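You operate a simulated robot arm through the tools that you are given. There is no shell and no other tool.

Carry out the task below with a simulated robot arm. There is one attempt and no reset: what you move stays moved.

Task
Display the purple book open on the cradle, held by hoop and weight.
Fine: raise the wing before opening; bookmark back beside the other two; silver weight on the page; don't crack the spine.

It is judged by the outcome, as a careful person would: the job done as asked, and still so three seconds after it is handed in. It fails if anything else is knocked over, pushed out of place, dropped, spilled or broken.

Robot
A 6-joint arm with a fingered hand, fixed in place. Base frame: the origin is at the foot of the arm, x ahead of it, y to its left, z up; the work surface is at about z = 720. Lengths are in mm, angles in rad, forces in N, time in s.
With the tool pointing down near the work surface it reaches from about 140 to 860 mm from the base axis. Its first joint turns from -2.897 to 2.897 rad. Payload 5 kg.
The TCP is the grasp point between the finger pads, 37 mm short of the fingertips. In the tool frame z runs along the fingers and y along their closing line. The gripper opens to 124 mm. The gripper's body begins 43 mm behind the TCP. The gripper is a hand of 3 fingers: y runs from the thumb to the fingers, the wrist lies at [-21, -125, -215] in the tool frame.
Orientation is that of the tool frame in the base frame, as a unit quaternion [x, y, z, w]. With the fingers straight down and the wrist toward the robot, the tool's x, y and z point along [0, 1, 0], [1, 0, 0] and [0, 0, -1] of the base frame.

Tools
- The arm moves only by the tool servo_tool. Its argument "increments" is a list that holds one entry, the list of rows, each a list of 6 numbers: the shift along the tool's x, y, z in mm, then the turn, a rotation vector about the tool's x, y, z in rad. In form: [[[x, y, z, ax, ay, az], ...]]. A call has 1 to 20 rows; each row is the pose to reach, as a shift and turn from the pose commanded when the call began, along the tool's axes at that moment. Rows are played at 5 a second. More than 50 mm and 0.15 rad between two rows, and nothing of the call is played. Where a pose cannot be reached the arm comes as near as it can. A force on the tool above 50 N (or 10 N above the force at the start of the call, whichever is more), or a blocked arm, ends the call early, and 0.2 s more pass. In this call time passes only in rows, and 0.2 s behind the last. It gives the time, the measured TCP pose, the force on the tool (base axes), the opening and the grip force at its end, in the units of the frame above (readings bear some noise), with the torque about the TCP (base axes, N m) and any sound that the robot's microphone picked up.
- Cameras (640 x 400 px; columns grow to the right, rows downward): "scene" is fixed at [386.6, 495.1, 1317.1]; the picture's right is [-0.95, -0.32, 0.00], its down [-0.15, 0.44, -0.89] and it looks along [0.28, -0.84, -0.46] (base axes); focal length 312 px, centre (320, 200). "wrist" rides on the gripper at [72, -104, -154] in the tool frame; the picture's right is [-0.83, 0.26, -0.49], its down [-0.51, -0.72, 0.47] and it looks along [-0.23, 0.64, 0.73] (tool axes); focal length 243 px, centre (320, 200). There is no depth. A picture from a camera that has moved, and an enlarged one, comes with that camera's place and axes in the base frame and with its lens. The place of the scene camera against the robot may be out by one fixed shift of up to 18 mm in any direction.
- capture(camera): a new picture of that camera. No time passes.
- finger_targets(index, middle, thumb_bend, thumb_turn): sets how far each is bent, from 0 (flat) to 1 (curled in); at 0.3 the hand is open as for a grip, at 0.7 the pads meet at the TCP. One left out holds its place. A second passes; each finger stops where it meets its share of the squeeze, and holds until it gets a number again. It is the only way to open and close the hand. It gives what a move gives, with no picture; readings hold the bend of each and the force on the fingers (four entries, about 0 where the hand has none), thumb and palm. thumb_turn goes from beside the hand (0) to across from the fingers (1), as for a grip.
- inspect(camera, box): a new picture of the part [left, top, right, bottom] of that camera's present view, enlarged. No time passes.
- hand_in(): hands the job in; it is judged then, once.

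Places have to be worked out from the pictures, the camera data and where the tool is seen. Open the gripper and draw the arm clear of the work before you hand the job in, unless the task says otherwise.

The tools are called after "Emit:" by a JSON object that holds its "op" and its "data". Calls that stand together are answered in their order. servo_tool: Moves the arm, as the interface text tells. Its arguments: {"type":"object","properties":{"increments":{"type":"array","items":{"type":"array","items":{"type":"array","items":{"type":"number"}}}}},"required":["increments"]} The other tools are called the same way: finger_targets (index, middle, thumb_bend, thumb_turn) moves the fingers one by one; capture (camera) takes a picture; inspect (camera, box) takes an enlarged picture of a part of a camera's view; hand_in () hands the job in.

At the start:

```text
clock: 0.0
tool_pos: [708.8, -225.7, 1188.4]
orientation: [0.707, 0.707, -0.001, 0.0]
wrist_force: [0.1, -0.4, 0.2]
moment: [0.0, 0.02, 0.02]
finger_gap: 123.8
finger_force: 0.1
shape: jaw
bend: [0.3, 0.3, 0.3, 0.98]
finger forces: [0.1, 0.1, 0.0, 0.0, 0.0, 0.0]
```

scene: 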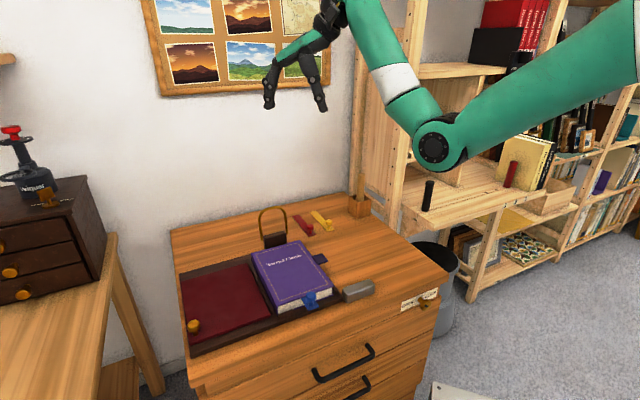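
wrist: 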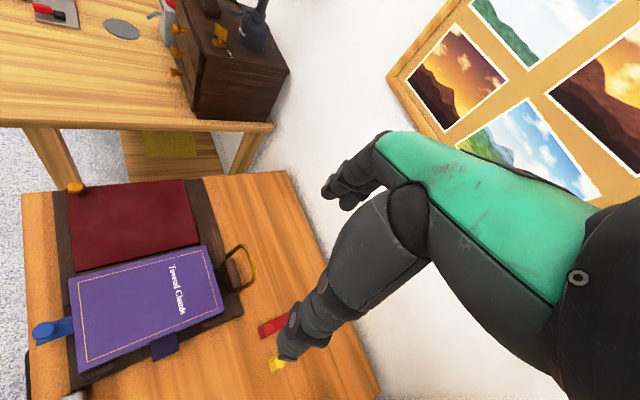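

I'll start by looking closely at the book, the cradle and what is around them before moving anything.

Emit:
{"op": "inspect", "data": {"camera": "scene", "box": [160, 190, 400, 350]}}

Emit:
{"op": "inspect", "data": {"camera": "wrist", "box": [20, 160, 340, 400]}}

Emit:
{"op": "inspect", "data": {"camera": "scene", "box": [240, 190, 400, 310]}}

```text
2.50 times, centred on (280, 270) of scene
camera zoom: at [386.6, 495.1, 1317.1], right [-0.95, -0.32, 0.0], down [-0.15, 0.44, -0.89], along [0.28, -0.84, -0.46], focal length 779 px, centre (420, 25)
```

zoom: 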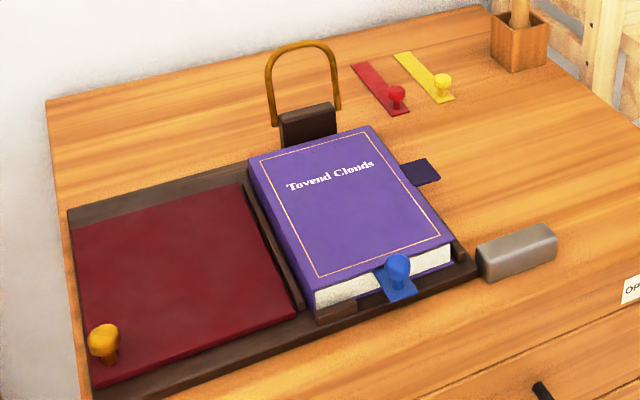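

```text
1.67 times, centred on (180, 280) of wrist
camera zoom: at [606.1, -153.6, 1342.1], right [0.26, -0.83, 0.49], down [-0.72, -0.51, -0.47], along [0.64, -0.23, -0.73], focal length 404 px, centre (553, 67)
```

zoom: 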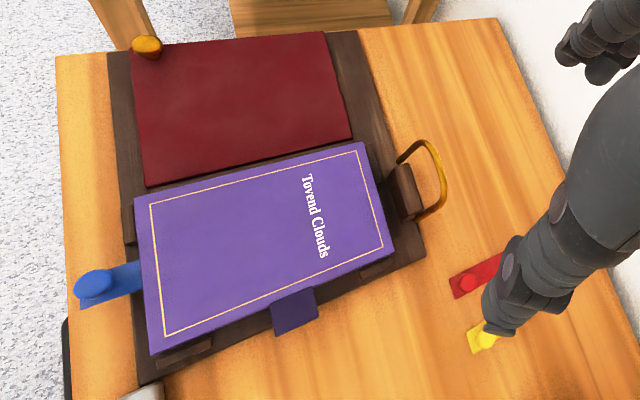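

```text
3.33 times, centred on (320, 250) of scene
camera zoom: at [386.6, 495.1, 1317.1], right [-0.95, -0.32, 0.0], down [-0.15, 0.44, -0.89], along [0.28, -0.84, -0.46], focal length 1039 px, centre (320, 33)
```

zoom: 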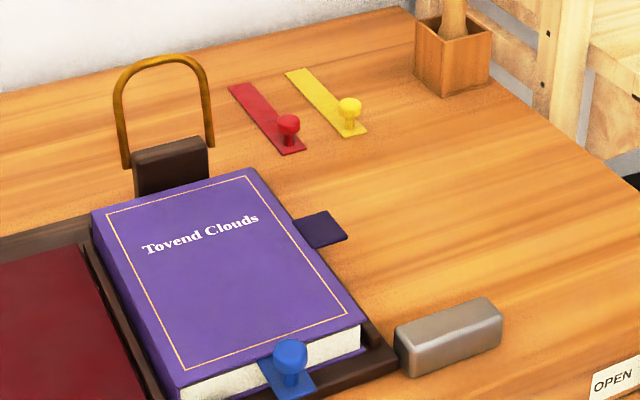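

The camera looks toward −y, so the wing lies on the +x side of the book and the cover tab on the robot side. I'll zoom in on the label at the desk edge, the knob and the hinge.

Emit:
{"op": "inspect", "data": {"camera": "scene", "box": [390, 280, 450, 318]}}

Emit:
{"op": "inspect", "data": {"camera": "scene", "box": [170, 250, 290, 360]}}

Emit:
{"op": "inspect", "data": {"camera": "scene", "box": [245, 200, 345, 262]}}

Emit:
{"op": "inspect", "data": {"camera": "scene", "box": [255, 270, 385, 350]}}

Emit:
{"op": "inspect", "data": {"camera": "wrist", "box": [20, 170, 130, 240]}}

Emit:
{"op": "inspect", "data": {"camera": "wrist", "box": [190, 225, 310, 385]}}

```text
10.53 times, centred on (420, 299) of scene
camera zoom: at [386.6, 495.1, 1317.1], right [-0.95, -0.32, 0.0], down [-0.15, 0.44, -0.89], along [0.28, -0.84, -0.46], focal length 3280 px, centre (-733, -842)
```

zoom: 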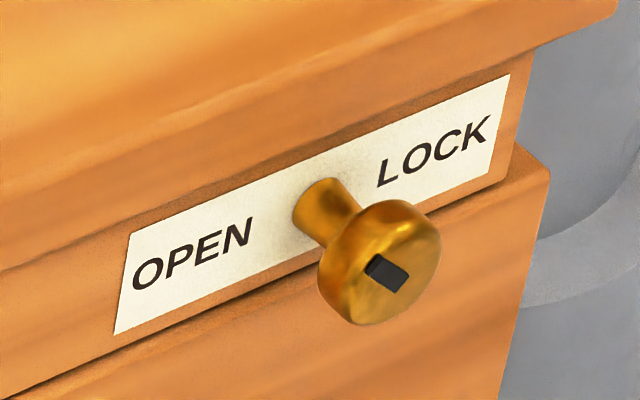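

```text
3.64 times, centred on (230, 305) of scene
camera zoom: at [386.6, 495.1, 1317.1], right [-0.95, -0.32, 0.0], down [-0.15, 0.44, -0.89], along [0.28, -0.84, -0.46], focal length 1133 px, centre (647, -182)
```

zoom: 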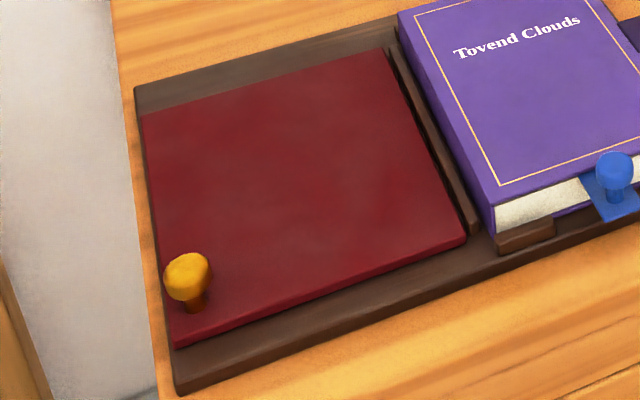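

```text
6.40 times, centred on (295, 231) of scene
camera zoom: at [386.6, 495.1, 1317.1], right [-0.95, -0.32, 0.0], down [-0.15, 0.44, -0.89], along [0.28, -0.84, -0.46], focal length 1994 px, centre (480, 2)
```

zoom: 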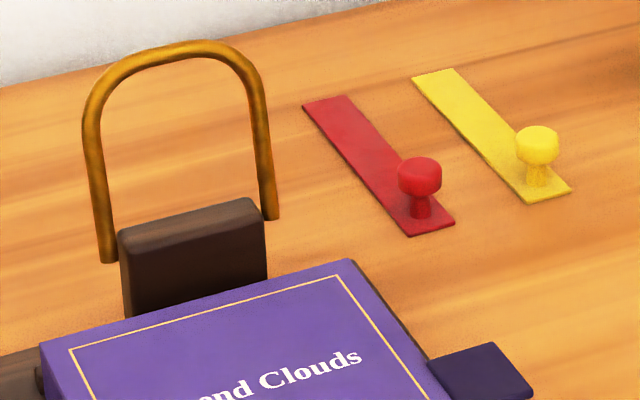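

```text
4.92 times, centred on (320, 310) of scene
camera zoom: at [386.6, 495.1, 1317.1], right [-0.95, -0.32, 0.0], down [-0.15, 0.44, -0.89], along [0.28, -0.84, -0.46], focal length 1534 px, centre (320, -342)
```

zoom: 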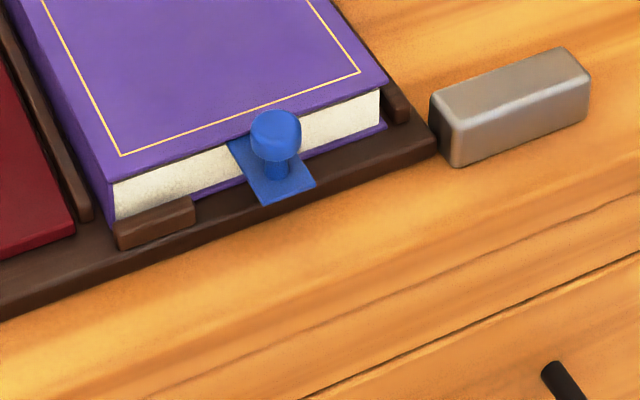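

```text
5.71 times, centred on (75, 205) of wrist
camera zoom: at [606.1, -153.6, 1342.1], right [0.26, -0.83, 0.49], down [-0.72, -0.51, -0.47], along [0.64, -0.23, -0.73], focal length 1386 px, centre (1720, 171)
```

zoom: 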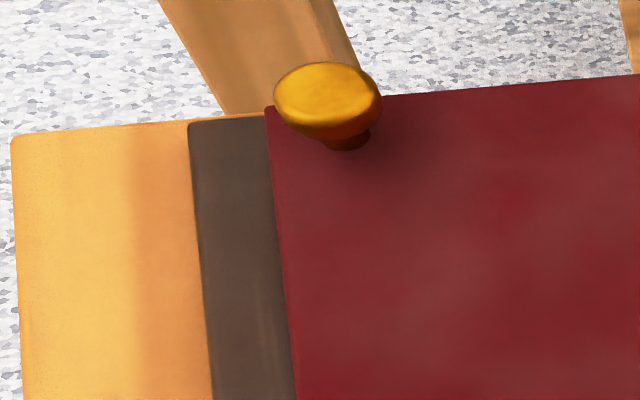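

```text
2.50 times, centred on (250, 305) of wrist
camera zoom: at [606.1, -153.6, 1342.1], right [0.26, -0.83, 0.49], down [-0.72, -0.51, -0.47], along [0.64, -0.23, -0.73], focal length 606 px, centre (495, -62)
```

zoom: 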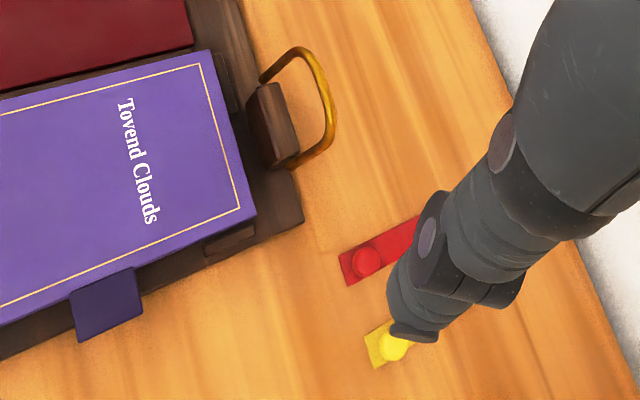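

The book and cradle are turned about 45°: the spine runs along (0.71, −0.71) and the wing is toward (0.71, 0.71). Next I'll look at the hand's shape and the rest of the desk.

Emit:
{"op": "inspect", "data": {"camera": "scene", "box": [240, 0, 400, 120]}}

Emit:
{"op": "inspect", "data": {"camera": "wrist", "box": [240, 120, 440, 390]}}

Emit:
{"op": "inspect", "data": {"camera": "scene", "box": [320, 180, 450, 320]}}

```text
3.33 times, centred on (320, 60) of scene
camera zoom: at [386.6, 495.1, 1317.1], right [-0.95, -0.32, 0.0], down [-0.15, 0.44, -0.89], along [0.28, -0.84, -0.46], focal length 1039 px, centre (320, 667)
```

zoom: 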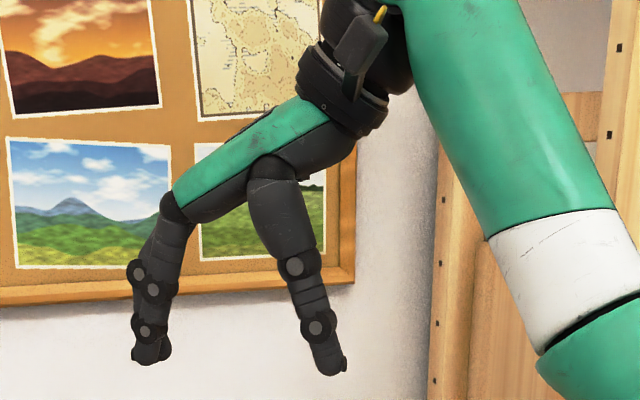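

```text
1.48 times, centred on (340, 255) of wrist
camera zoom: at [606.1, -153.6, 1342.1], right [0.26, -0.83, 0.49], down [-0.72, -0.51, -0.47], along [0.64, -0.23, -0.73], focal length 359 px, centre (290, 118)
```

zoom: 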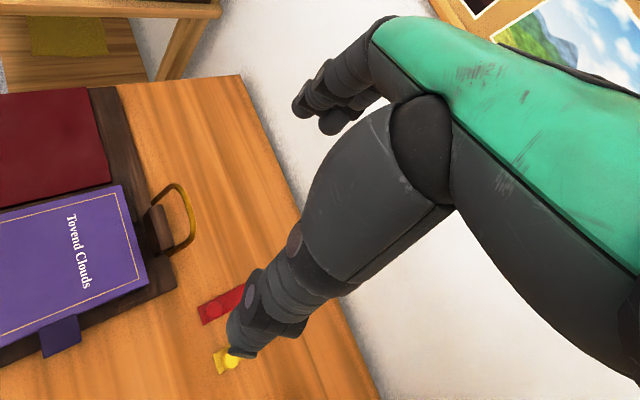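

```text
2.86 times, centred on (385, 250) of scene
camera zoom: at [386.6, 495.1, 1317.1], right [-0.95, -0.32, 0.0], down [-0.15, 0.44, -0.89], along [0.28, -0.84, -0.46], focal length 890 px, centre (134, 57)
```

zoom: 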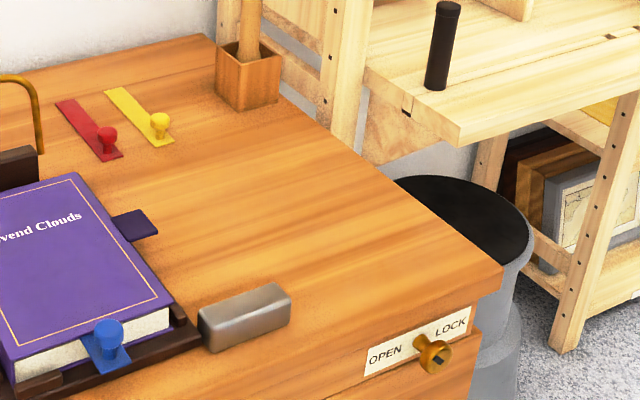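

The hand is a thumb facing two fingers. I'll yaw the tool +45° to line up with the cradle (closing line along the spine) and move above the book for a better view with the wrist camera.

Emit:
{"op": "servo_tool", "data": {"increments": [[[22.5, -3.3, 10, 0, 0, 0.131], [45, -6.7, 20, 0, 0, 0.262], [67.5, -10, 30, 0, 0, 0.393], [90, -13.3, 40, 0, 0, 0.524], [112.5, -16.7, 50, 0, 0, 0.655], [135, -20, 60, 0, 0, 0.7854]]]}}

Emit:
{"op": "capture", "data": {"camera": "wrist"}}

Emit:
{"op": "capture", "data": {"camera": "scene"}}

```text
clock: 1.4
tool_pos: [689.1, -90.6, 1129.2]
orientation: [0.924, 0.381, 0.0, -0.001]
wrist_force: [-0.6, -0.2, 0.2]
moment: [0.0, 0.01, 0.01]
finger_gap: 123.6
finger_force: 0.0
shape: jaw
bend: [0.3, 0.3, 0.3, 0.98]
finger forces: [0.1, 0.0, 0.0, 0.0, 0.0, 0.0]
```

```text
taken
camera wrist: at [668.2, 34.4, 1283.2], right [-0.4, -0.77, 0.49], down [-0.87, 0.15, -0.47], along [0.29, -0.62, -0.73], focal length 243 px, centre (320, 200)
```

wrist: 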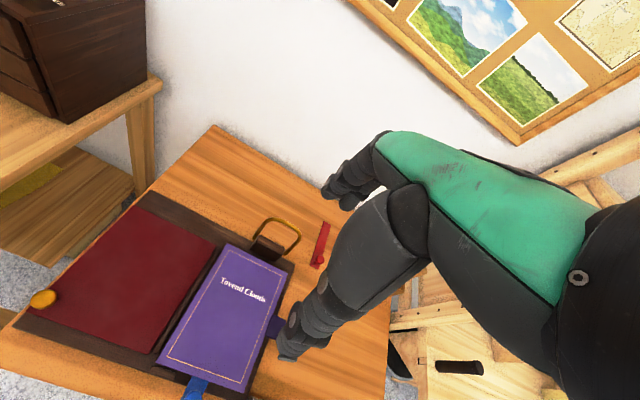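

```text
taken
```

scene: 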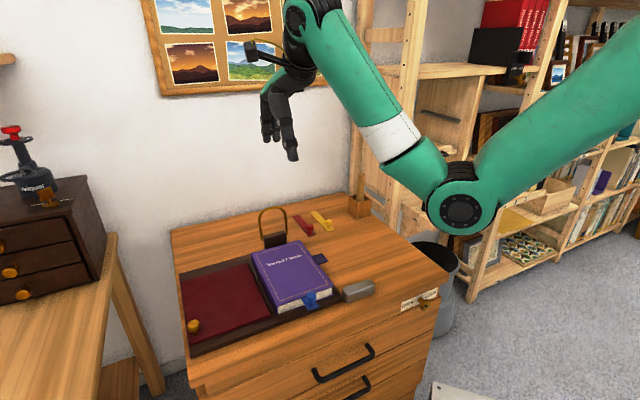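

Yaw is done and the view is good. I'll enlarge parts of this wrist view to triangulate the wing, book, tab, hoop and bookmarks.

Emit:
{"op": "inspect", "data": {"camera": "wrist", "box": [0, 200, 320, 400]}}

Emit:
{"op": "inspect", "data": {"camera": "wrist", "box": [150, 200, 350, 325]}}

Emit:
{"op": "inspect", "data": {"camera": "wrist", "box": [140, 275, 340, 400]}}

```text
2.00 times, centred on (160, 300) of wrist
camera zoom: at [668.2, 34.4, 1283.2], right [-0.4, -0.77, 0.49], down [-0.87, 0.15, -0.47], along [0.29, -0.62, -0.73], focal length 485 px, centre (640, 0)
```

zoom: 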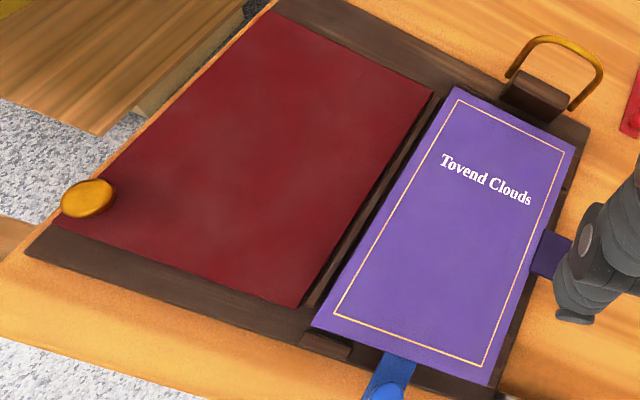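

```text
3.20 times, centred on (250, 262) of wrist
camera zoom: at [668.2, 34.4, 1283.2], right [-0.4, -0.77, 0.49], down [-0.87, 0.15, -0.47], along [0.29, -0.62, -0.73], focal length 776 px, centre (544, 0)
```

zoom: 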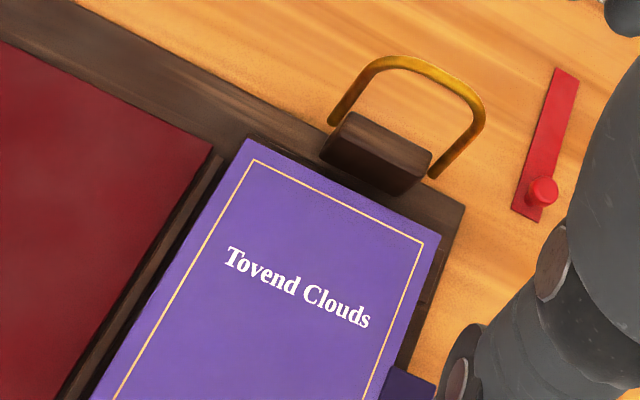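

```text
3.20 times, centred on (240, 338) of wrist
camera zoom: at [668.2, 34.4, 1283.2], right [-0.4, -0.77, 0.49], down [-0.87, 0.15, -0.47], along [0.29, -0.62, -0.73], focal length 776 px, centre (576, -240)
```

zoom: 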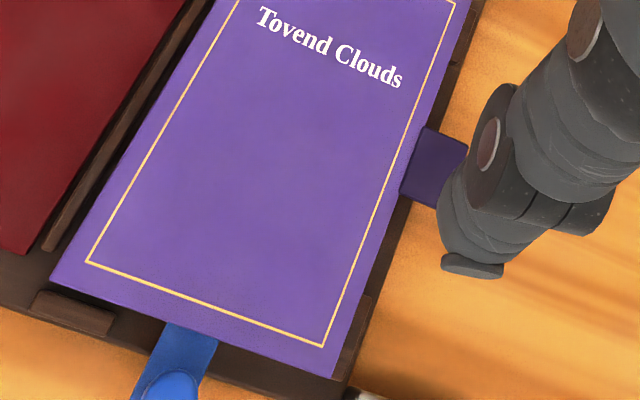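

Working in cradle axes (W toward the wing, H toward the head), I place these:
- Book: W 347–493, H 442–661, top at about 772.
- Tab: W 316–346, H 532–570.
- Wing knob: W 673, H 465, Z 770.
- Hoop apex: about W 414, H 712, Z 855.

I'll close the hand in free air to see its pinch geometry.

Emit:
{"op": "finger_targets", "data": {"index": 0.6, "middle": 0.6, "thumb_bend": 0.6, "thumb_turn": 1.0}}

Emit:
{"op": "inspect", "data": {"camera": "scene", "box": [225, 60, 345, 180]}}

Emit:
{"op": "inspect", "data": {"camera": "wrist", "box": [240, 120, 440, 390]}}

```text
clock: 2.4
tool_pos: [688.9, -90.4, 1128.7]
orientation: [0.924, 0.382, 0.0, -0.001]
wrist_force: [-1.0, -0.5, -0.6]
moment: [-0.03, 0.01, -0.02]
finger_gap: 37.4
finger_force: 0.0
shape: fingers
bend: [0.6, 0.6, 0.6, 1.0]
finger forces: [0.0, 0.1, 0.1, 0.0, 0.0, 0.1]
```

```text
3.33 times, centred on (285, 120) of scene
camera zoom: at [386.6, 495.1, 1317.1], right [-0.95, -0.32, 0.0], down [-0.15, 0.44, -0.89], along [0.28, -0.84, -0.46], focal length 1039 px, centre (437, 467)
```

zoom: 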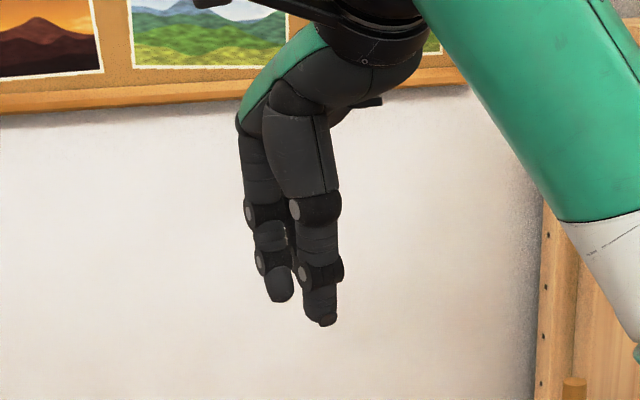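

```text
1.48 times, centred on (340, 255) of wrist
camera zoom: at [668.1, 34.5, 1283.2], right [-0.4, -0.77, 0.49], down [-0.87, 0.15, -0.47], along [0.29, -0.62, -0.73], focal length 359 px, centre (290, 118)
```

zoom: 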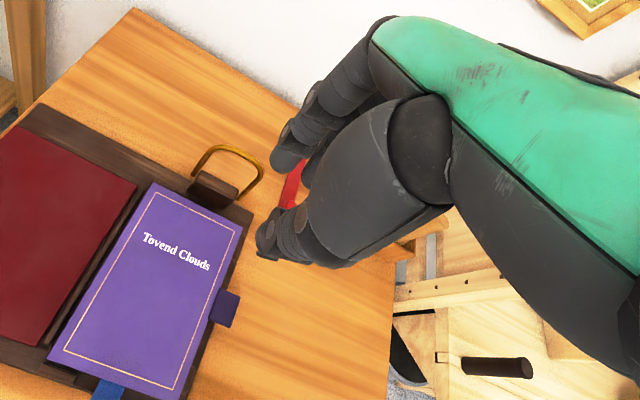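

At bend 0.6 the gap is 37 mm and the fingers hang nearly straight. I'll open to about 66 mm and move above the wing knob (about 805, 147).

Emit:
{"op": "finger_targets", "data": {"index": 0.5, "middle": 0.5, "thumb_bend": 0.5, "thumb_turn": 1.0}}

Emit:
{"op": "servo_tool", "data": {"increments": [[[31, -10.7, 31, 0, 0, 0], [62, -21.4, 62, 0, 0, 0], [94, -32, 93, 0, 0, 0], [125, -43, 124, 0, 0, 0], [156, -53.5, 155, 0, 0, 0], [187, -64, 186, 0, 0, 0], [218, -75, 217, 0, 0, 0], [249.8, -85.5, 248, 0, 0, 0]]]}}

Emit:
{"op": "capture", "data": {"camera": "wrist"}}

Emit:
{"op": "capture", "data": {"camera": "scene"}}

```text
clock: 3.4
tool_pos: [689.0, -89.7, 1129.4]
orientation: [0.924, 0.383, 0.0, 0.001]
wrist_force: [-0.5, 0.2, -0.6]
moment: [0.0, 0.01, -0.02]
finger_gap: 67.0
finger_force: 0.1
shape: fingers
bend: [0.5, 0.5, 0.5, 1.0]
finger forces: [0.0, 0.1, 0.0, 0.0, 0.1, 0.0]
```

```text
clock: 5.2
tool_pos: [805.9, 146.0, 880.4]
orientation: [0.924, 0.382, 0.0, 0.0]
wrist_force: [0.8, -0.1, -0.1]
moment: [0.02, 0.0, -0.03]
finger_gap: 67.1
finger_force: 0.1
shape: fingers
bend: [0.5, 0.5, 0.5, 1.0]
finger forces: [0.1, 0.0, 0.0, 0.0, 0.0, 0.0]
```

```text
taken
camera wrist: at [784.7, 270.5, 1033.6], right [-0.4, -0.77, 0.49], down [-0.87, 0.15, -0.47], along [0.29, -0.62, -0.73], focal length 243 px, centre (320, 200)
```

wrist: 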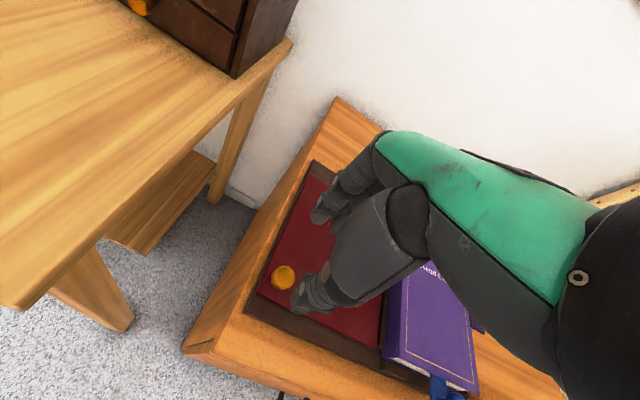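

```text
taken
```

scene: 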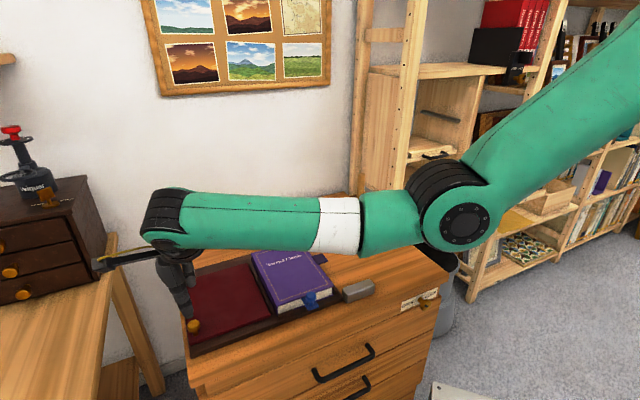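

The knob projects to W≈673, H≈466, which agrees with the earlier estimate. I'll zoom in to check its shape and size.

Emit:
{"op": "inspect", "data": {"camera": "wrist", "box": [240, 180, 400, 320]}}

Emit:
{"op": "inspect", "data": {"camera": "scene", "box": [130, 240, 250, 350]}}

```text
2.86 times, centred on (320, 250) of wrist
camera zoom: at [784.7, 270.5, 1033.6], right [-0.4, -0.77, 0.49], down [-0.87, 0.15, -0.47], along [0.29, -0.62, -0.73], focal length 693 px, centre (320, 57)
```

zoom: 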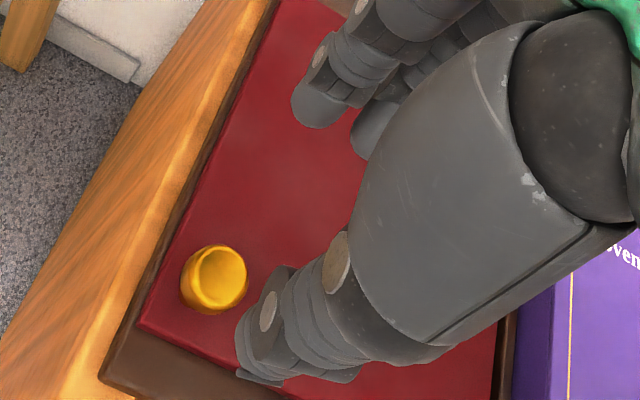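

```text
3.64 times, centred on (190, 295) of scene
camera zoom: at [386.6, 495.1, 1317.1], right [-0.95, -0.32, 0.0], down [-0.15, 0.44, -0.89], along [0.28, -0.84, -0.46], focal length 1133 px, centre (793, -146)
```

zoom: 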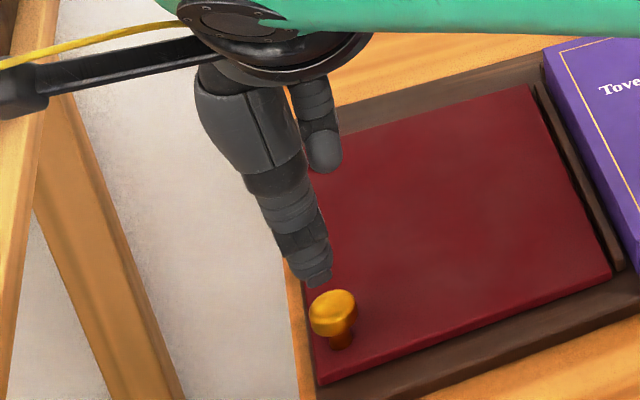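

The knob head is about 26 mm across and centred near Z 770, with the wing surface at about 745. I'll come straight down to TCP Z≈791 so the fingertips stay above the wing, then check.

Emit:
{"op": "servo_tool", "data": {"increments": [[[0, 0, 15, 0, 0, 0], [0, 0, 30, 0, 0, 0], [0, 0, 45, 0, 0, 0], [0, 0, 58, 0, 0, 0], [0, 0, 70, 0, 0, 0], [0, 0, 80, 0, 0, 0], [0, 0, 86, 0, 0, 0], [0, 0, 89, 0, 0, 0]]]}}

Emit:
{"op": "inspect", "data": {"camera": "wrist", "box": [240, 180, 400, 320]}}

Emit:
{"op": "inspect", "data": {"camera": "scene", "box": [130, 260, 250, 370]}}

```text
clock: 7.0
tool_pos: [806.3, 146.6, 791.2]
orientation: [0.924, 0.383, 0.0, 0.001]
wrist_force: [0.4, -0.1, 0.2]
moment: [0.02, 0.01, 0.0]
finger_gap: 67.0
finger_force: 0.0
shape: fingers
bend: [0.5, 0.5, 0.5, 1.0]
finger forces: [0.1, 0.0, 0.0, 0.0, 0.1, 0.0]
```

```text
2.86 times, centred on (320, 250) of wrist
camera zoom: at [784.6, 271.1, 945.6], right [-0.4, -0.77, 0.49], down [-0.87, 0.15, -0.47], along [0.29, -0.62, -0.73], focal length 693 px, centre (320, 57)
```

zoom: 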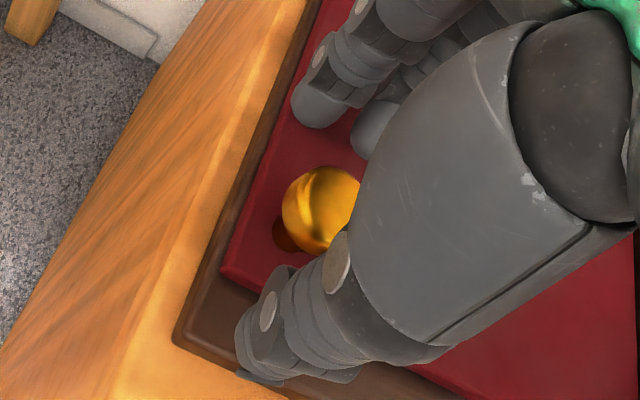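

```text
3.64 times, centred on (190, 315) of scene
camera zoom: at [386.6, 495.1, 1317.1], right [-0.95, -0.32, 0.0], down [-0.15, 0.44, -0.89], along [0.28, -0.84, -0.46], focal length 1133 px, centre (793, -218)
```

zoom: 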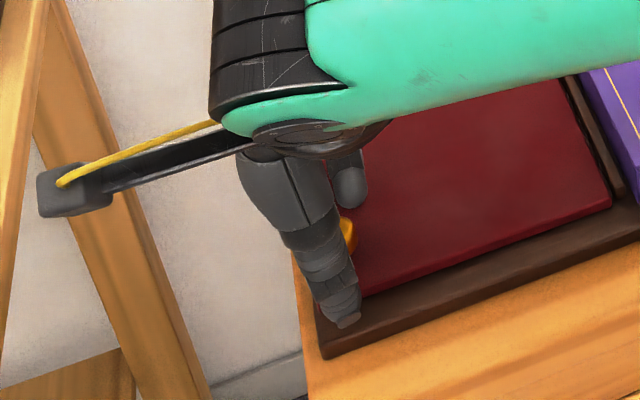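

The knob head sits between the thumb and the fingers. I'll close to pinch it.

Emit:
{"op": "finger_targets", "data": {"index": 0.7, "middle": 0.7, "thumb_bend": 0.7}}

Emit:
{"op": "inspect", "data": {"camera": "wrist", "box": [240, 180, 400, 320]}}

```text
clock: 8.0
tool_pos: [805.8, 147.8, 791.5]
orientation: [0.924, 0.383, 0.0, 0.0]
wrist_force: [-2.1, 2.1, -0.4]
moment: [0.05, 0.03, 0.0]
finger_gap: 23.4
finger_force: 7.5
shape: fingers
bend: [0.66, 0.68, 0.64, 1.0]
finger forces: [3.6, 2.7, 0.0, 0.1, 9.0, 0.1]
```

```text
2.86 times, centred on (320, 250) of wrist
camera zoom: at [784.6, 271.2, 945.6], right [-0.4, -0.77, 0.49], down [-0.87, 0.15, -0.47], along [0.29, -0.62, -0.73], focal length 693 px, centre (320, 57)
```

zoom: 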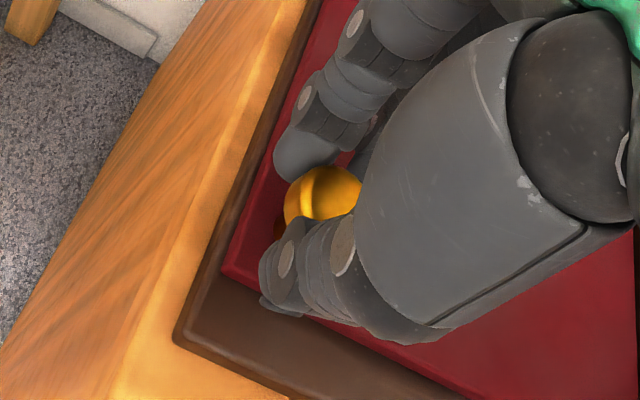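

The grip is firm at about 7.5 N. I'll swing the wing up along its arc, taking the hinge at W≈511, Z≈741 and turning the tool with it. I'll do the first 0.3 rad slowly to feel for resistance.

Emit:
{"op": "servo_tool", "data": {"increments": [[[-2.7, 0, -8.1, 0, 0.05, 0], [-5.8, 0, -16.0, 0, 0.1, 0], [-9.3, 0, -23.8, 0, 0.15, 0], [-13.2, 0, -31.4, 0, 0.2, 0], [-17.4, 0, -38.8, 0, 0.25, 0], [-22.1, 0, -45.9, 0, 0.3, 0]]]}}

Emit:
{"op": "inspect", "data": {"camera": "scene", "box": [150, 220, 350, 360]}}

Emit:
{"op": "capture", "data": {"camera": "wrist"}}

```text
clock: 9.4
tool_pos: [790.6, 131.3, 837.6]
orientation: [0.914, 0.377, 0.138, -0.057]
wrist_force: [-2.2, -0.7, -1.9]
moment: [-0.03, 0.1, 0.01]
finger_gap: 23.2
finger_force: 8.2
shape: fingers
bend: [0.66, 0.68, 0.64, 1.0]
finger forces: [3.6, 4.2, 0.0, 0.0, 7.7, 0.1]
```

```text
2.86 times, centred on (250, 290) of scene
camera zoom: at [386.6, 495.1, 1317.1], right [-0.95, -0.32, 0.0], down [-0.15, 0.44, -0.89], along [0.28, -0.84, -0.46], focal length 890 px, centre (520, -57)
```

zoom: 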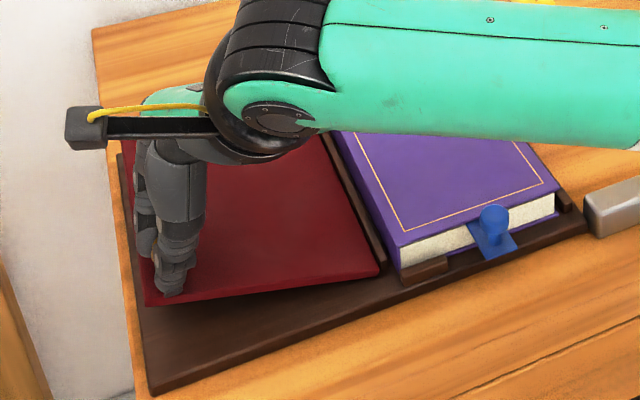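

```text
taken
camera wrist: at [734.3, 221.1, 1005.7], right [-0.48, -0.85, 0.22], down [-0.75, 0.27, -0.6], along [0.45, -0.46, -0.77], focal length 243 px, centre (320, 200)
```

wrist: 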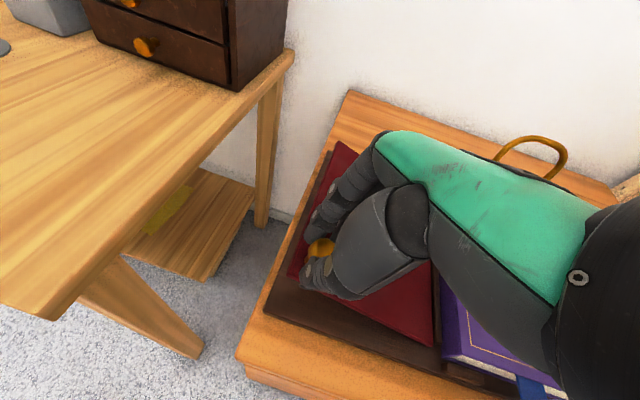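

The wing follows smoothly with little force and is now at about 17°. I'll continue the same arc another 0.3 rad.

Emit:
{"op": "servo_tool", "data": {"increments": [[[-2.7, 0, -8.1, 0, 0.05, 0], [-5.8, 0, -16.0, 0, 0.1, 0], [-9.3, 0, -23.8, 0, 0.15, 0], [-13.2, 0, -31.4, 0, 0.2, 0], [-17.4, 0, -38.8, 0, 0.25, 0], [-22.1, 0, -45.9, 0, 0.3, 0]]]}}

Emit:
{"op": "inspect", "data": {"camera": "scene", "box": [150, 220, 350, 360]}}

Emit:
{"op": "capture", "data": {"camera": "wrist"}}

```text
clock: 10.8
tool_pos: [764.1, 105.3, 875.2]
orientation: [0.883, 0.365, 0.273, -0.114]
wrist_force: [-3.4, 0.3, -2.7]
moment: [0.02, 0.12, 0.02]
finger_gap: 23.0
finger_force: 8.1
shape: fingers
bend: [0.67, 0.68, 0.65, 1.0]
finger forces: [3.4, 4.4, 0.1, 0.0, 8.4, 0.0]
```

```text
2.86 times, centred on (250, 290) of scene
camera zoom: at [386.6, 495.1, 1317.1], right [-0.95, -0.32, 0.0], down [-0.15, 0.44, -0.89], along [0.28, -0.84, -0.46], focal length 890 px, centre (520, -57)
```

zoom: 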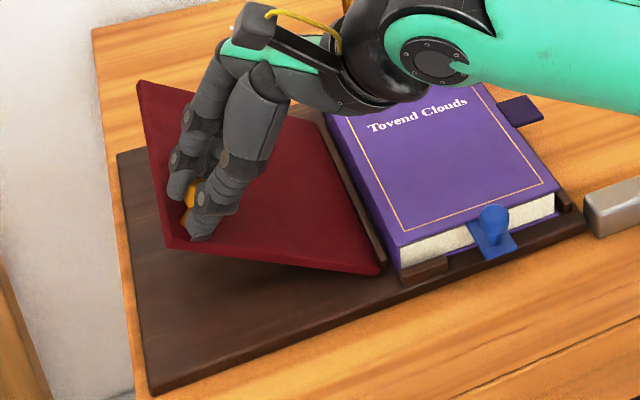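

```text
taken
camera wrist: at [673.3, 160.2, 1042.6], right [-0.5, -0.87, -0.06], down [-0.62, 0.4, -0.68], along [0.61, -0.3, -0.73], focal length 243 px, centre (320, 200)
```

wrist: 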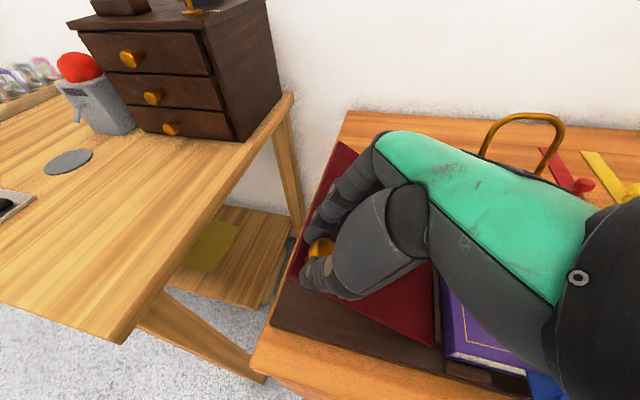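

The wing is at about 34° with steady force and no click yet. I'll go on in smaller steps, watching for a stop or detent.

Emit:
{"op": "servo_tool", "data": {"increments": [[[-2.7, 0, -8.1, 0, 0.05, 0], [-5.8, 0, -16.0, 0, 0.1, 0], [-9.3, 0, -23.8, 0, 0.15, 0]]]}}

Emit:
{"op": "inspect", "data": {"camera": "scene", "box": [150, 200, 350, 340]}}

```text
clock: 11.6
tool_pos: [751.7, 91.2, 890.1]
orientation: [0.86, 0.357, 0.338, -0.14]
wrist_force: [-5.2, -2.4, -6.1]
moment: [-0.07, 0.18, 0.02]
finger_gap: 22.4
finger_force: 8.6
shape: fingers
bend: [0.67, 0.68, 0.65, 1.0]
finger forces: [2.7, 6.9, 0.0, 0.0, 7.6, 0.0]
```

```text
2.86 times, centred on (250, 270) of scene
camera zoom: at [386.6, 495.1, 1317.1], right [-0.95, -0.32, 0.0], down [-0.15, 0.44, -0.89], along [0.28, -0.84, -0.46], focal length 890 px, centre (520, 0)
```

zoom: 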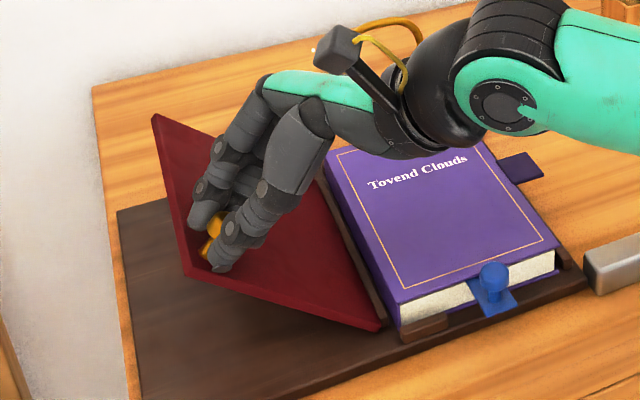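

A radial pull of about 8 N shows my hinge estimate is slightly off, with the true axis a little lower. I'll relax inward by 3 mm and keep going with a corrected arc.

Emit:
{"op": "servo_tool", "data": {"increments": [[[-4.5, 0, -7.3, 0, 0.05, 0], [-8.8, 0, -14.8, 0, 0.1, 0]]]}}

Emit:
{"op": "inspect", "data": {"camera": "scene", "box": [150, 200, 350, 340]}}

```text
clock: 12.2
tool_pos: [739.8, 82.2, 895.1]
orientation: [0.841, 0.35, 0.382, -0.158]
wrist_force: [11.8, 11.7, -5.7]
moment: [0.1, -0.17, 0.07]
finger_gap: 23.1
finger_force: 8.9
shape: fingers
bend: [0.66, 0.68, 0.65, 1.0]
finger forces: [7.8, 3.6, 0.0, 0.0, 7.4, 0.0]
```

```text
2.86 times, centred on (250, 270) of scene
camera zoom: at [386.6, 495.1, 1317.1], right [-0.95, -0.32, 0.0], down [-0.15, 0.44, -0.89], along [0.28, -0.84, -0.46], focal length 890 px, centre (520, 0)
```

zoom: 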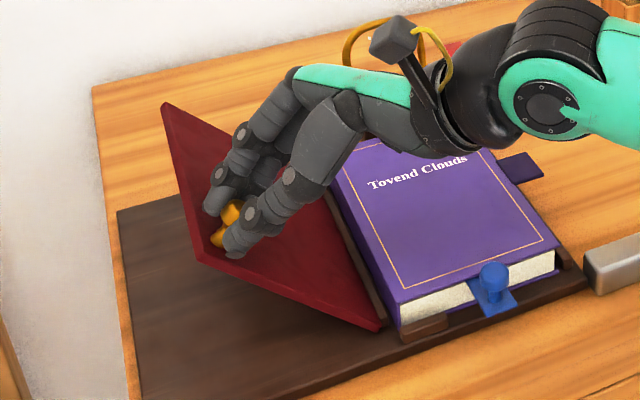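

Tangential resistance jumped to about 17 N near 46–48°, so this is probably the wing's stop. I'll back off slightly to relieve the load and read what remains.

Emit:
{"op": "servo_tool", "data": {"increments": [[[2.0, 0, 4.0, 0, -0.025, 0], [4.0, 0, 8.0, 0, -0.05, 0]]]}}

Emit:
{"op": "inspect", "data": {"camera": "scene", "box": [150, 200, 350, 340]}}

Emit:
{"op": "capture", "data": {"camera": "wrist"}}

```text
clock: 12.8
tool_pos: [745.0, 84.5, 890.3]
orientation: [0.851, 0.352, 0.36, -0.149]
wrist_force: [0.6, 4.3, 4.1]
moment: [0.12, -0.05, 0.1]
finger_gap: 22.5
finger_force: 8.5
shape: fingers
bend: [0.67, 0.68, 0.65, 1.0]
finger forces: [5.8, 2.7, 0.0, 0.0, 8.6, 0.0]
```

```text
2.86 times, centred on (250, 270) of scene
camera zoom: at [386.6, 495.1, 1317.1], right [-0.95, -0.32, 0.0], down [-0.15, 0.44, -0.89], along [0.28, -0.84, -0.46], focal length 890 px, centre (520, 0)
```

zoom: 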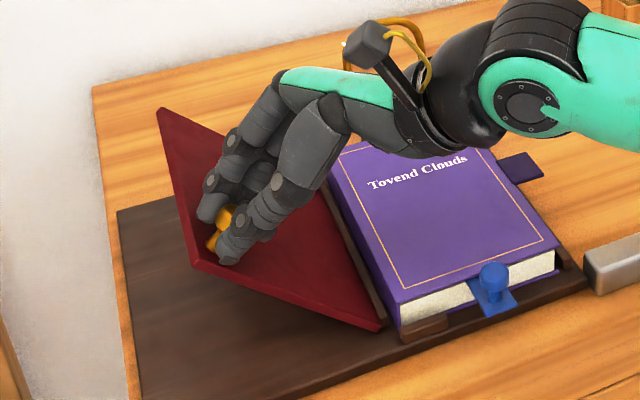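

```text
taken
camera wrist: at [629.8, 117.0, 1050.9], right [-0.47, -0.84, -0.25], down [-0.52, 0.5, -0.69], along [0.71, -0.2, -0.68], focal length 243 px, centre (320, 200)
```

wrist: 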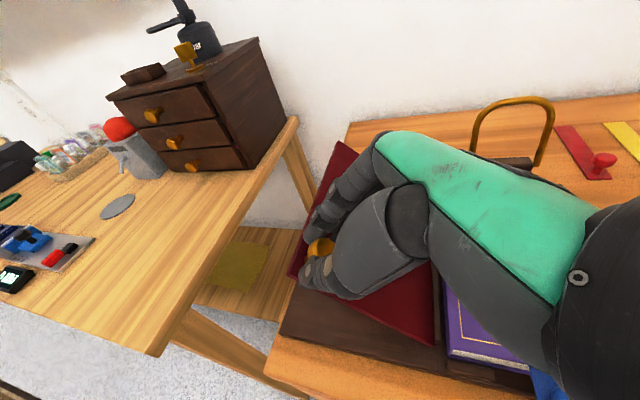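

After backing off, the tangential load is nearly zero. I'll lower a little more to find out whether the hinge holds itself by friction or whether the hand is carrying it.

Emit:
{"op": "servo_tool", "data": {"increments": [[[2.8, 0, 8.0, 0, -0.05, 0]]]}}

Emit:
{"op": "inspect", "data": {"camera": "scene", "box": [150, 200, 350, 340]}}

```text
clock: 13.2
tool_pos: [749.0, 89.9, 888.3]
orientation: [0.86, 0.356, 0.339, -0.14]
wrist_force: [-0.6, 2.2, 3.6]
moment: [0.06, -0.05, 0.07]
finger_gap: 22.3
finger_force: 8.3
shape: fingers
bend: [0.67, 0.68, 0.65, 1.0]
finger forces: [5.5, 3.5, 0.0, 0.1, 7.8, 0.0]
```

```text
2.86 times, centred on (250, 270) of scene
camera zoom: at [386.6, 495.1, 1317.1], right [-0.95, -0.32, 0.0], down [-0.15, 0.44, -0.89], along [0.28, -0.84, -0.46], focal length 890 px, centre (520, 0)
```

zoom: 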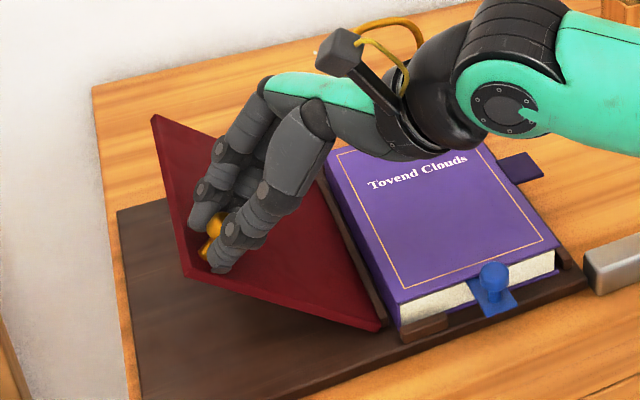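

Little friction shows so far. I'll relieve the radial squeeze by moving 2 mm outward, then compare the load after an up-step and a down-step.

Emit:
{"op": "servo_tool", "data": {"increments": [[[1.9, 0, -0.6, 0, 0, 0], [1.9, 0, -0.6, 0, 0, 0]]]}}

Emit:
{"op": "servo_tool", "data": {"increments": [[[-3.0, 0, -8.0, 0, 0.05, 0], [-3.0, 0, -8.0, 0, 0.05, 0], [-3.0, 0, -8.0, 0, 0.05, 0]]]}}

Emit:
{"op": "servo_tool", "data": {"increments": [[[2.6, 0, 8.1, 0, -0.05, 0], [2.6, 0, 8.1, 0, -0.05, 0], [2.6, 0, 8.1, 0, -0.05, 0]]]}}

```text
clock: 13.8
tool_pos: [751.0, 92.3, 887.6]
orientation: [0.86, 0.356, 0.338, -0.141]
wrist_force: [-2.4, -0.7, -1.0]
moment: [-0.04, 0.1, 0.01]
finger_gap: 22.3
finger_force: 8.2
shape: fingers
bend: [0.67, 0.68, 0.65, 1.0]
finger forces: [3.8, 5.6, 0.1, 0.0, 7.4, 0.1]
```

```text
clock: 14.6
tool_pos: [744.7, 86.0, 894.0]
orientation: [0.851, 0.352, 0.359, -0.149]
wrist_force: [-3.3, 0.5, -3.5]
moment: [-0.01, 0.15, 0.05]
finger_gap: 22.5
finger_force: 8.1
shape: fingers
bend: [0.67, 0.68, 0.65, 1.0]
finger forces: [3.7, 5.2, 0.0, 0.0, 8.6, 0.0]
```

```text
clock: 15.4
tool_pos: [750.0, 91.7, 889.8]
orientation: [0.86, 0.356, 0.338, -0.14]
wrist_force: [-6.5, -2.5, -6.5]
moment: [-0.06, 0.18, 0.05]
finger_gap: 22.1
finger_force: 8.6
shape: fingers
bend: [0.67, 0.68, 0.65, 1.0]
finger forces: [2.7, 6.7, 0.0, 0.0, 7.6, 0.0]
```

The readings can't settle whether it holds itself. The safe test is to bring the wing nearly down, to about 0.13 rad, and release there, where a fall would only be about 20 mm.

Emit:
{"op": "servo_tool", "data": {"increments": [[[4.2, 0, 16.5, 0, -0.1, 0], [6.7, 0, 33.4, 0, -0.2, 0], [7.5, 0, 50.4, 0, -0.3, 0], [6.6, 0, 67.4, 0, -0.4, 0], [4.0, 0, 84.3, 0, -0.5, 0], [1.9, 0, 92.5, 0, -0.55, 0], [-0.2, 0, 100.8, 0, -0.6, 0]]]}}

Emit:
{"op": "inspect", "data": {"camera": "scene", "box": [150, 220, 350, 360]}}

```text
clock: 17.0
tool_pos: [799.7, 140.9, 816.1]
orientation: [0.921, 0.382, 0.069, -0.029]
wrist_force: [-3.4, -0.2, -1.4]
moment: [0.09, 0.13, 0.01]
finger_gap: 21.6
finger_force: 8.1
shape: fingers
bend: [0.67, 0.68, 0.65, 1.0]
finger forces: [3.5, 5.1, 0.1, 0.0, 7.6, 0.0]
```

```text
2.86 times, centred on (250, 290) of scene
camera zoom: at [386.6, 495.1, 1317.1], right [-0.95, -0.32, 0.0], down [-0.15, 0.44, -0.89], along [0.28, -0.84, -0.46], focal length 890 px, centre (520, -57)
```

zoom: 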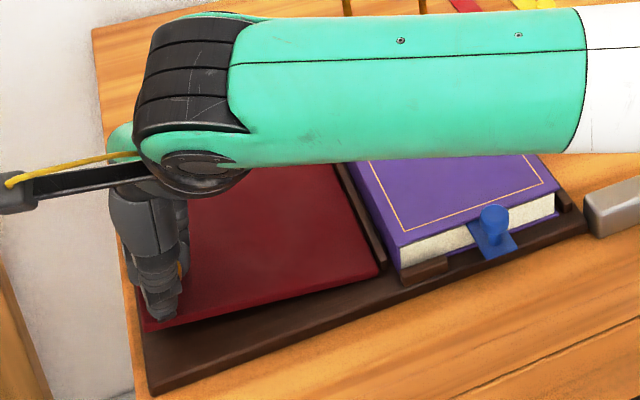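

The wing is down to about 0.15 rad. I'll lower a touch more and release, so any fall is trivial.

Emit:
{"op": "servo_tool", "data": {"increments": [[[1.3, 0, 5, 0, -0.03, 0], [2.7, 0, 9.9, 0, -0.06, 0]]]}}

Emit:
{"op": "finger_targets", "data": {"index": 0.55, "middle": 0.55, "thumb_bend": 0.55}}

Emit:
{"op": "inspect", "data": {"camera": "scene", "box": [150, 220, 350, 360]}}

Emit:
{"op": "inspect", "data": {"camera": "wrist", "box": [240, 180, 440, 360]}}

```text
clock: 17.6
tool_pos: [802.7, 143.0, 806.7]
orientation: [0.923, 0.383, 0.041, -0.017]
wrist_force: [-1.4, 0.8, -1.4]
moment: [0.09, 0.08, 0.02]
finger_gap: 21.7
finger_force: 7.8
shape: fingers
bend: [0.67, 0.68, 0.65, 1.0]
finger forces: [3.9, 4.5, 0.0, 0.0, 7.5, 0.0]
```

```text
clock: 18.6
tool_pos: [802.5, 142.7, 806.1]
orientation: [0.923, 0.382, 0.042, -0.017]
wrist_force: [0.4, 0.6, -0.4]
moment: [-0.04, 0.0, -0.01]
finger_gap: 51.2
finger_force: 0.1
shape: fingers
bend: [0.55, 0.55, 0.55, 1.0]
finger forces: [0.0, 0.1, 0.0, 0.1, 0.0, 0.0]
```

```text
2.86 times, centred on (250, 290) of scene
camera zoom: at [386.6, 495.1, 1317.1], right [-0.95, -0.32, 0.0], down [-0.15, 0.44, -0.89], along [0.28, -0.84, -0.46], focal length 890 px, centre (520, -57)
```

zoom: 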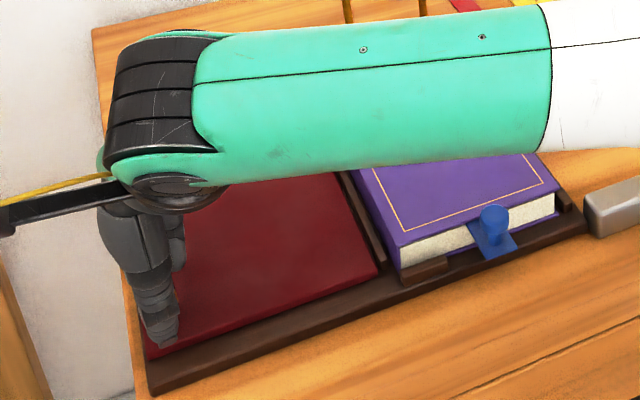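

```text
2.22 times, centred on (340, 270) of wrist
camera zoom: at [771.2, 258.2, 966.5], right [-0.43, -0.8, 0.42], down [-0.84, 0.18, -0.52], along [0.34, -0.57, -0.75], focal length 539 px, centre (276, 44)
```

zoom: 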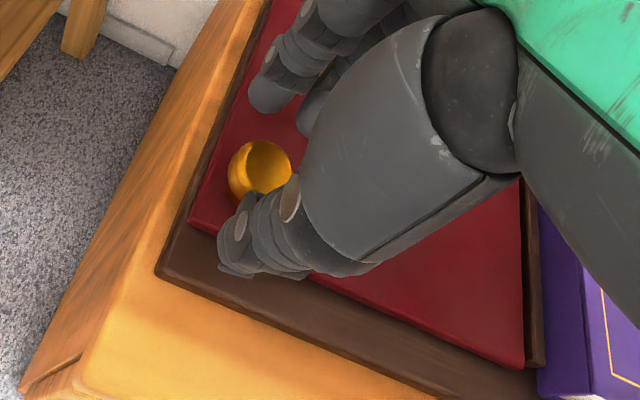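

The knob is back at its rest position, so the wing fell and the hinge doesn't hold by friction at low angles. Something must catch it near the top, so I'll regrip and raise it again while checking for a latch.

Emit:
{"op": "servo_tool", "data": {"increments": [[[1.8, 0, 8.2, 0, -0.045, 0], [3.6, 0, 16.4, 0, -0.087, 0]]]}}

Emit:
{"op": "finger_targets", "data": {"index": 0.75, "middle": 0.75, "thumb_bend": 0.75}}

```text
clock: 19.2
tool_pos: [806.2, 146.0, 791.7]
orientation: [0.924, 0.383, 0.002, -0.001]
wrist_force: [0.2, -0.5, -0.8]
moment: [0.04, -0.03, -0.02]
finger_gap: 51.8
finger_force: 0.0
shape: fingers
bend: [0.55, 0.55, 0.55, 1.0]
finger forces: [0.0, 0.0, 0.0, 0.0, 0.0, 0.1]
```

```text
clock: 20.2
tool_pos: [805.5, 144.5, 790.9]
orientation: [0.924, 0.383, 0.0, 0.0]
wrist_force: [-0.7, -8.2, -2.6]
moment: [-0.06, 0.06, 0.03]
finger_gap: 15.7
finger_force: 20.1
shape: fingers
bend: [0.74, 0.73, 0.66, 1.0]
finger forces: [10.8, 12.9, 0.1, 0.0, 16.2, 0.0]
```

The firmer target gives a 20 N squeeze. I'll raise to about 0.35 rad, then lower slightly to feel for a ratchet.

Emit:
{"op": "servo_tool", "data": {"increments": [[[-6.2, 0, -15.9, 0, 0.1, 0], [-14.0, 0, -31.1, 0, 0.2, 0], [-23.2, 0, -45.5, 0, 0.3, 0], [-28.2, 0, -52.4, 0, 0.35, 0], [-28.2, 0, -52.4, 0, 0.35, 0]]]}}

Emit:
{"op": "servo_tool", "data": {"increments": [[[2.5, 0, 8.2, 0, -0.05, 0], [2.5, 0, 8.2, 0, -0.05, 0], [2.5, 0, 8.2, 0, -0.05, 0]]]}}

Emit:
{"op": "inspect", "data": {"camera": "scene", "box": [150, 220, 350, 360]}}

```text
clock: 21.4
tool_pos: [785.9, 127.4, 844.2]
orientation: [0.909, 0.377, 0.163, -0.068]
wrist_force: [1.3, -8.1, -3.8]
moment: [-0.11, 0.04, 0.0]
finger_gap: 14.0
finger_force: 18.0
shape: fingers
bend: [0.74, 0.73, 0.68, 1.0]
finger forces: [10.3, 12.3, 0.1, 0.0, 14.3, 0.0]
```

```text
clock: 22.2
tool_pos: [788.9, 130.6, 835.9]
orientation: [0.913, 0.378, 0.139, -0.058]
wrist_force: [-0.6, -7.9, -5.1]
moment: [-0.09, 0.07, 0.08]
finger_gap: 13.8
finger_force: 18.4
shape: fingers
bend: [0.74, 0.73, 0.68, 1.0]
finger forces: [9.8, 12.4, 0.1, 0.1, 14.9, 0.1]
```

```text
2.86 times, centred on (250, 290) of scene
camera zoom: at [386.6, 495.1, 1317.1], right [-0.95, -0.32, 0.0], down [-0.15, 0.44, -0.89], along [0.28, -0.84, -0.46], focal length 890 px, centre (520, -57)
```

zoom: 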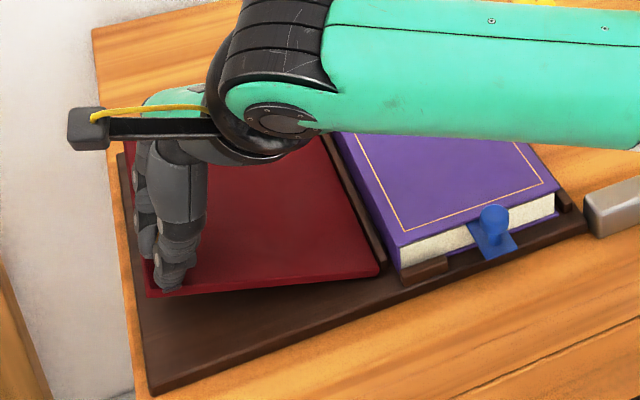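

No ratchet is felt here. The gap has shrunk a little, so I'll check how the fingers sit on the knob.

Emit:
{"op": "inspect", "data": {"camera": "wrist", "box": [260, 200, 400, 310]}}

Emit:
{"op": "inspect", "data": {"camera": "scene", "box": [180, 260, 240, 330]}}

```text
3.64 times, centred on (330, 255) of wrist
camera zoom: at [733.7, 220.5, 1004.8], right [-0.48, -0.85, 0.22], down [-0.75, 0.27, -0.6], along [0.45, -0.46, -0.77], focal length 882 px, centre (284, 0)
```

zoom: 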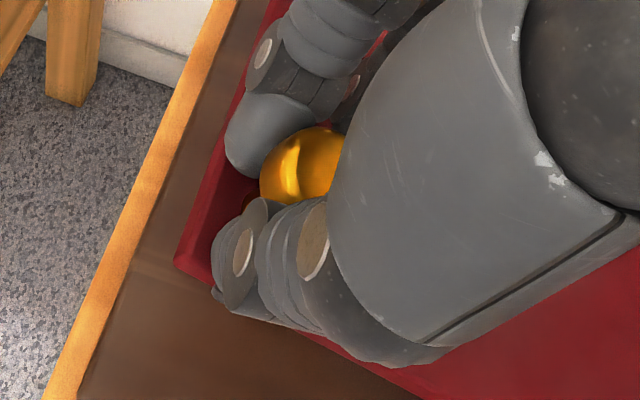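

```text
5.71 times, centred on (210, 295) of scene
camera zoom: at [386.6, 495.1, 1317.1], right [-0.95, -0.32, 0.0], down [-0.15, 0.44, -0.89], along [0.28, -0.84, -0.46], focal length 1780 px, centre (949, -343)
```

zoom: 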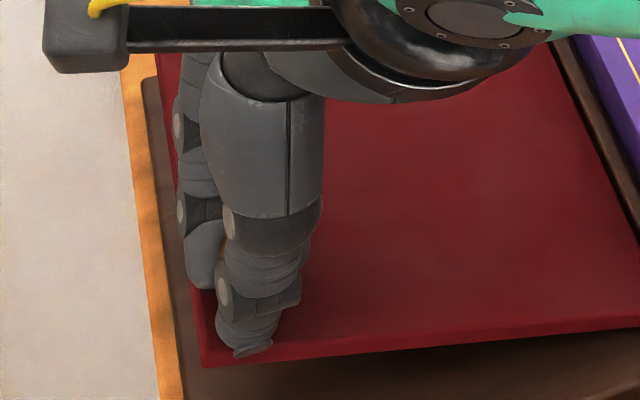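

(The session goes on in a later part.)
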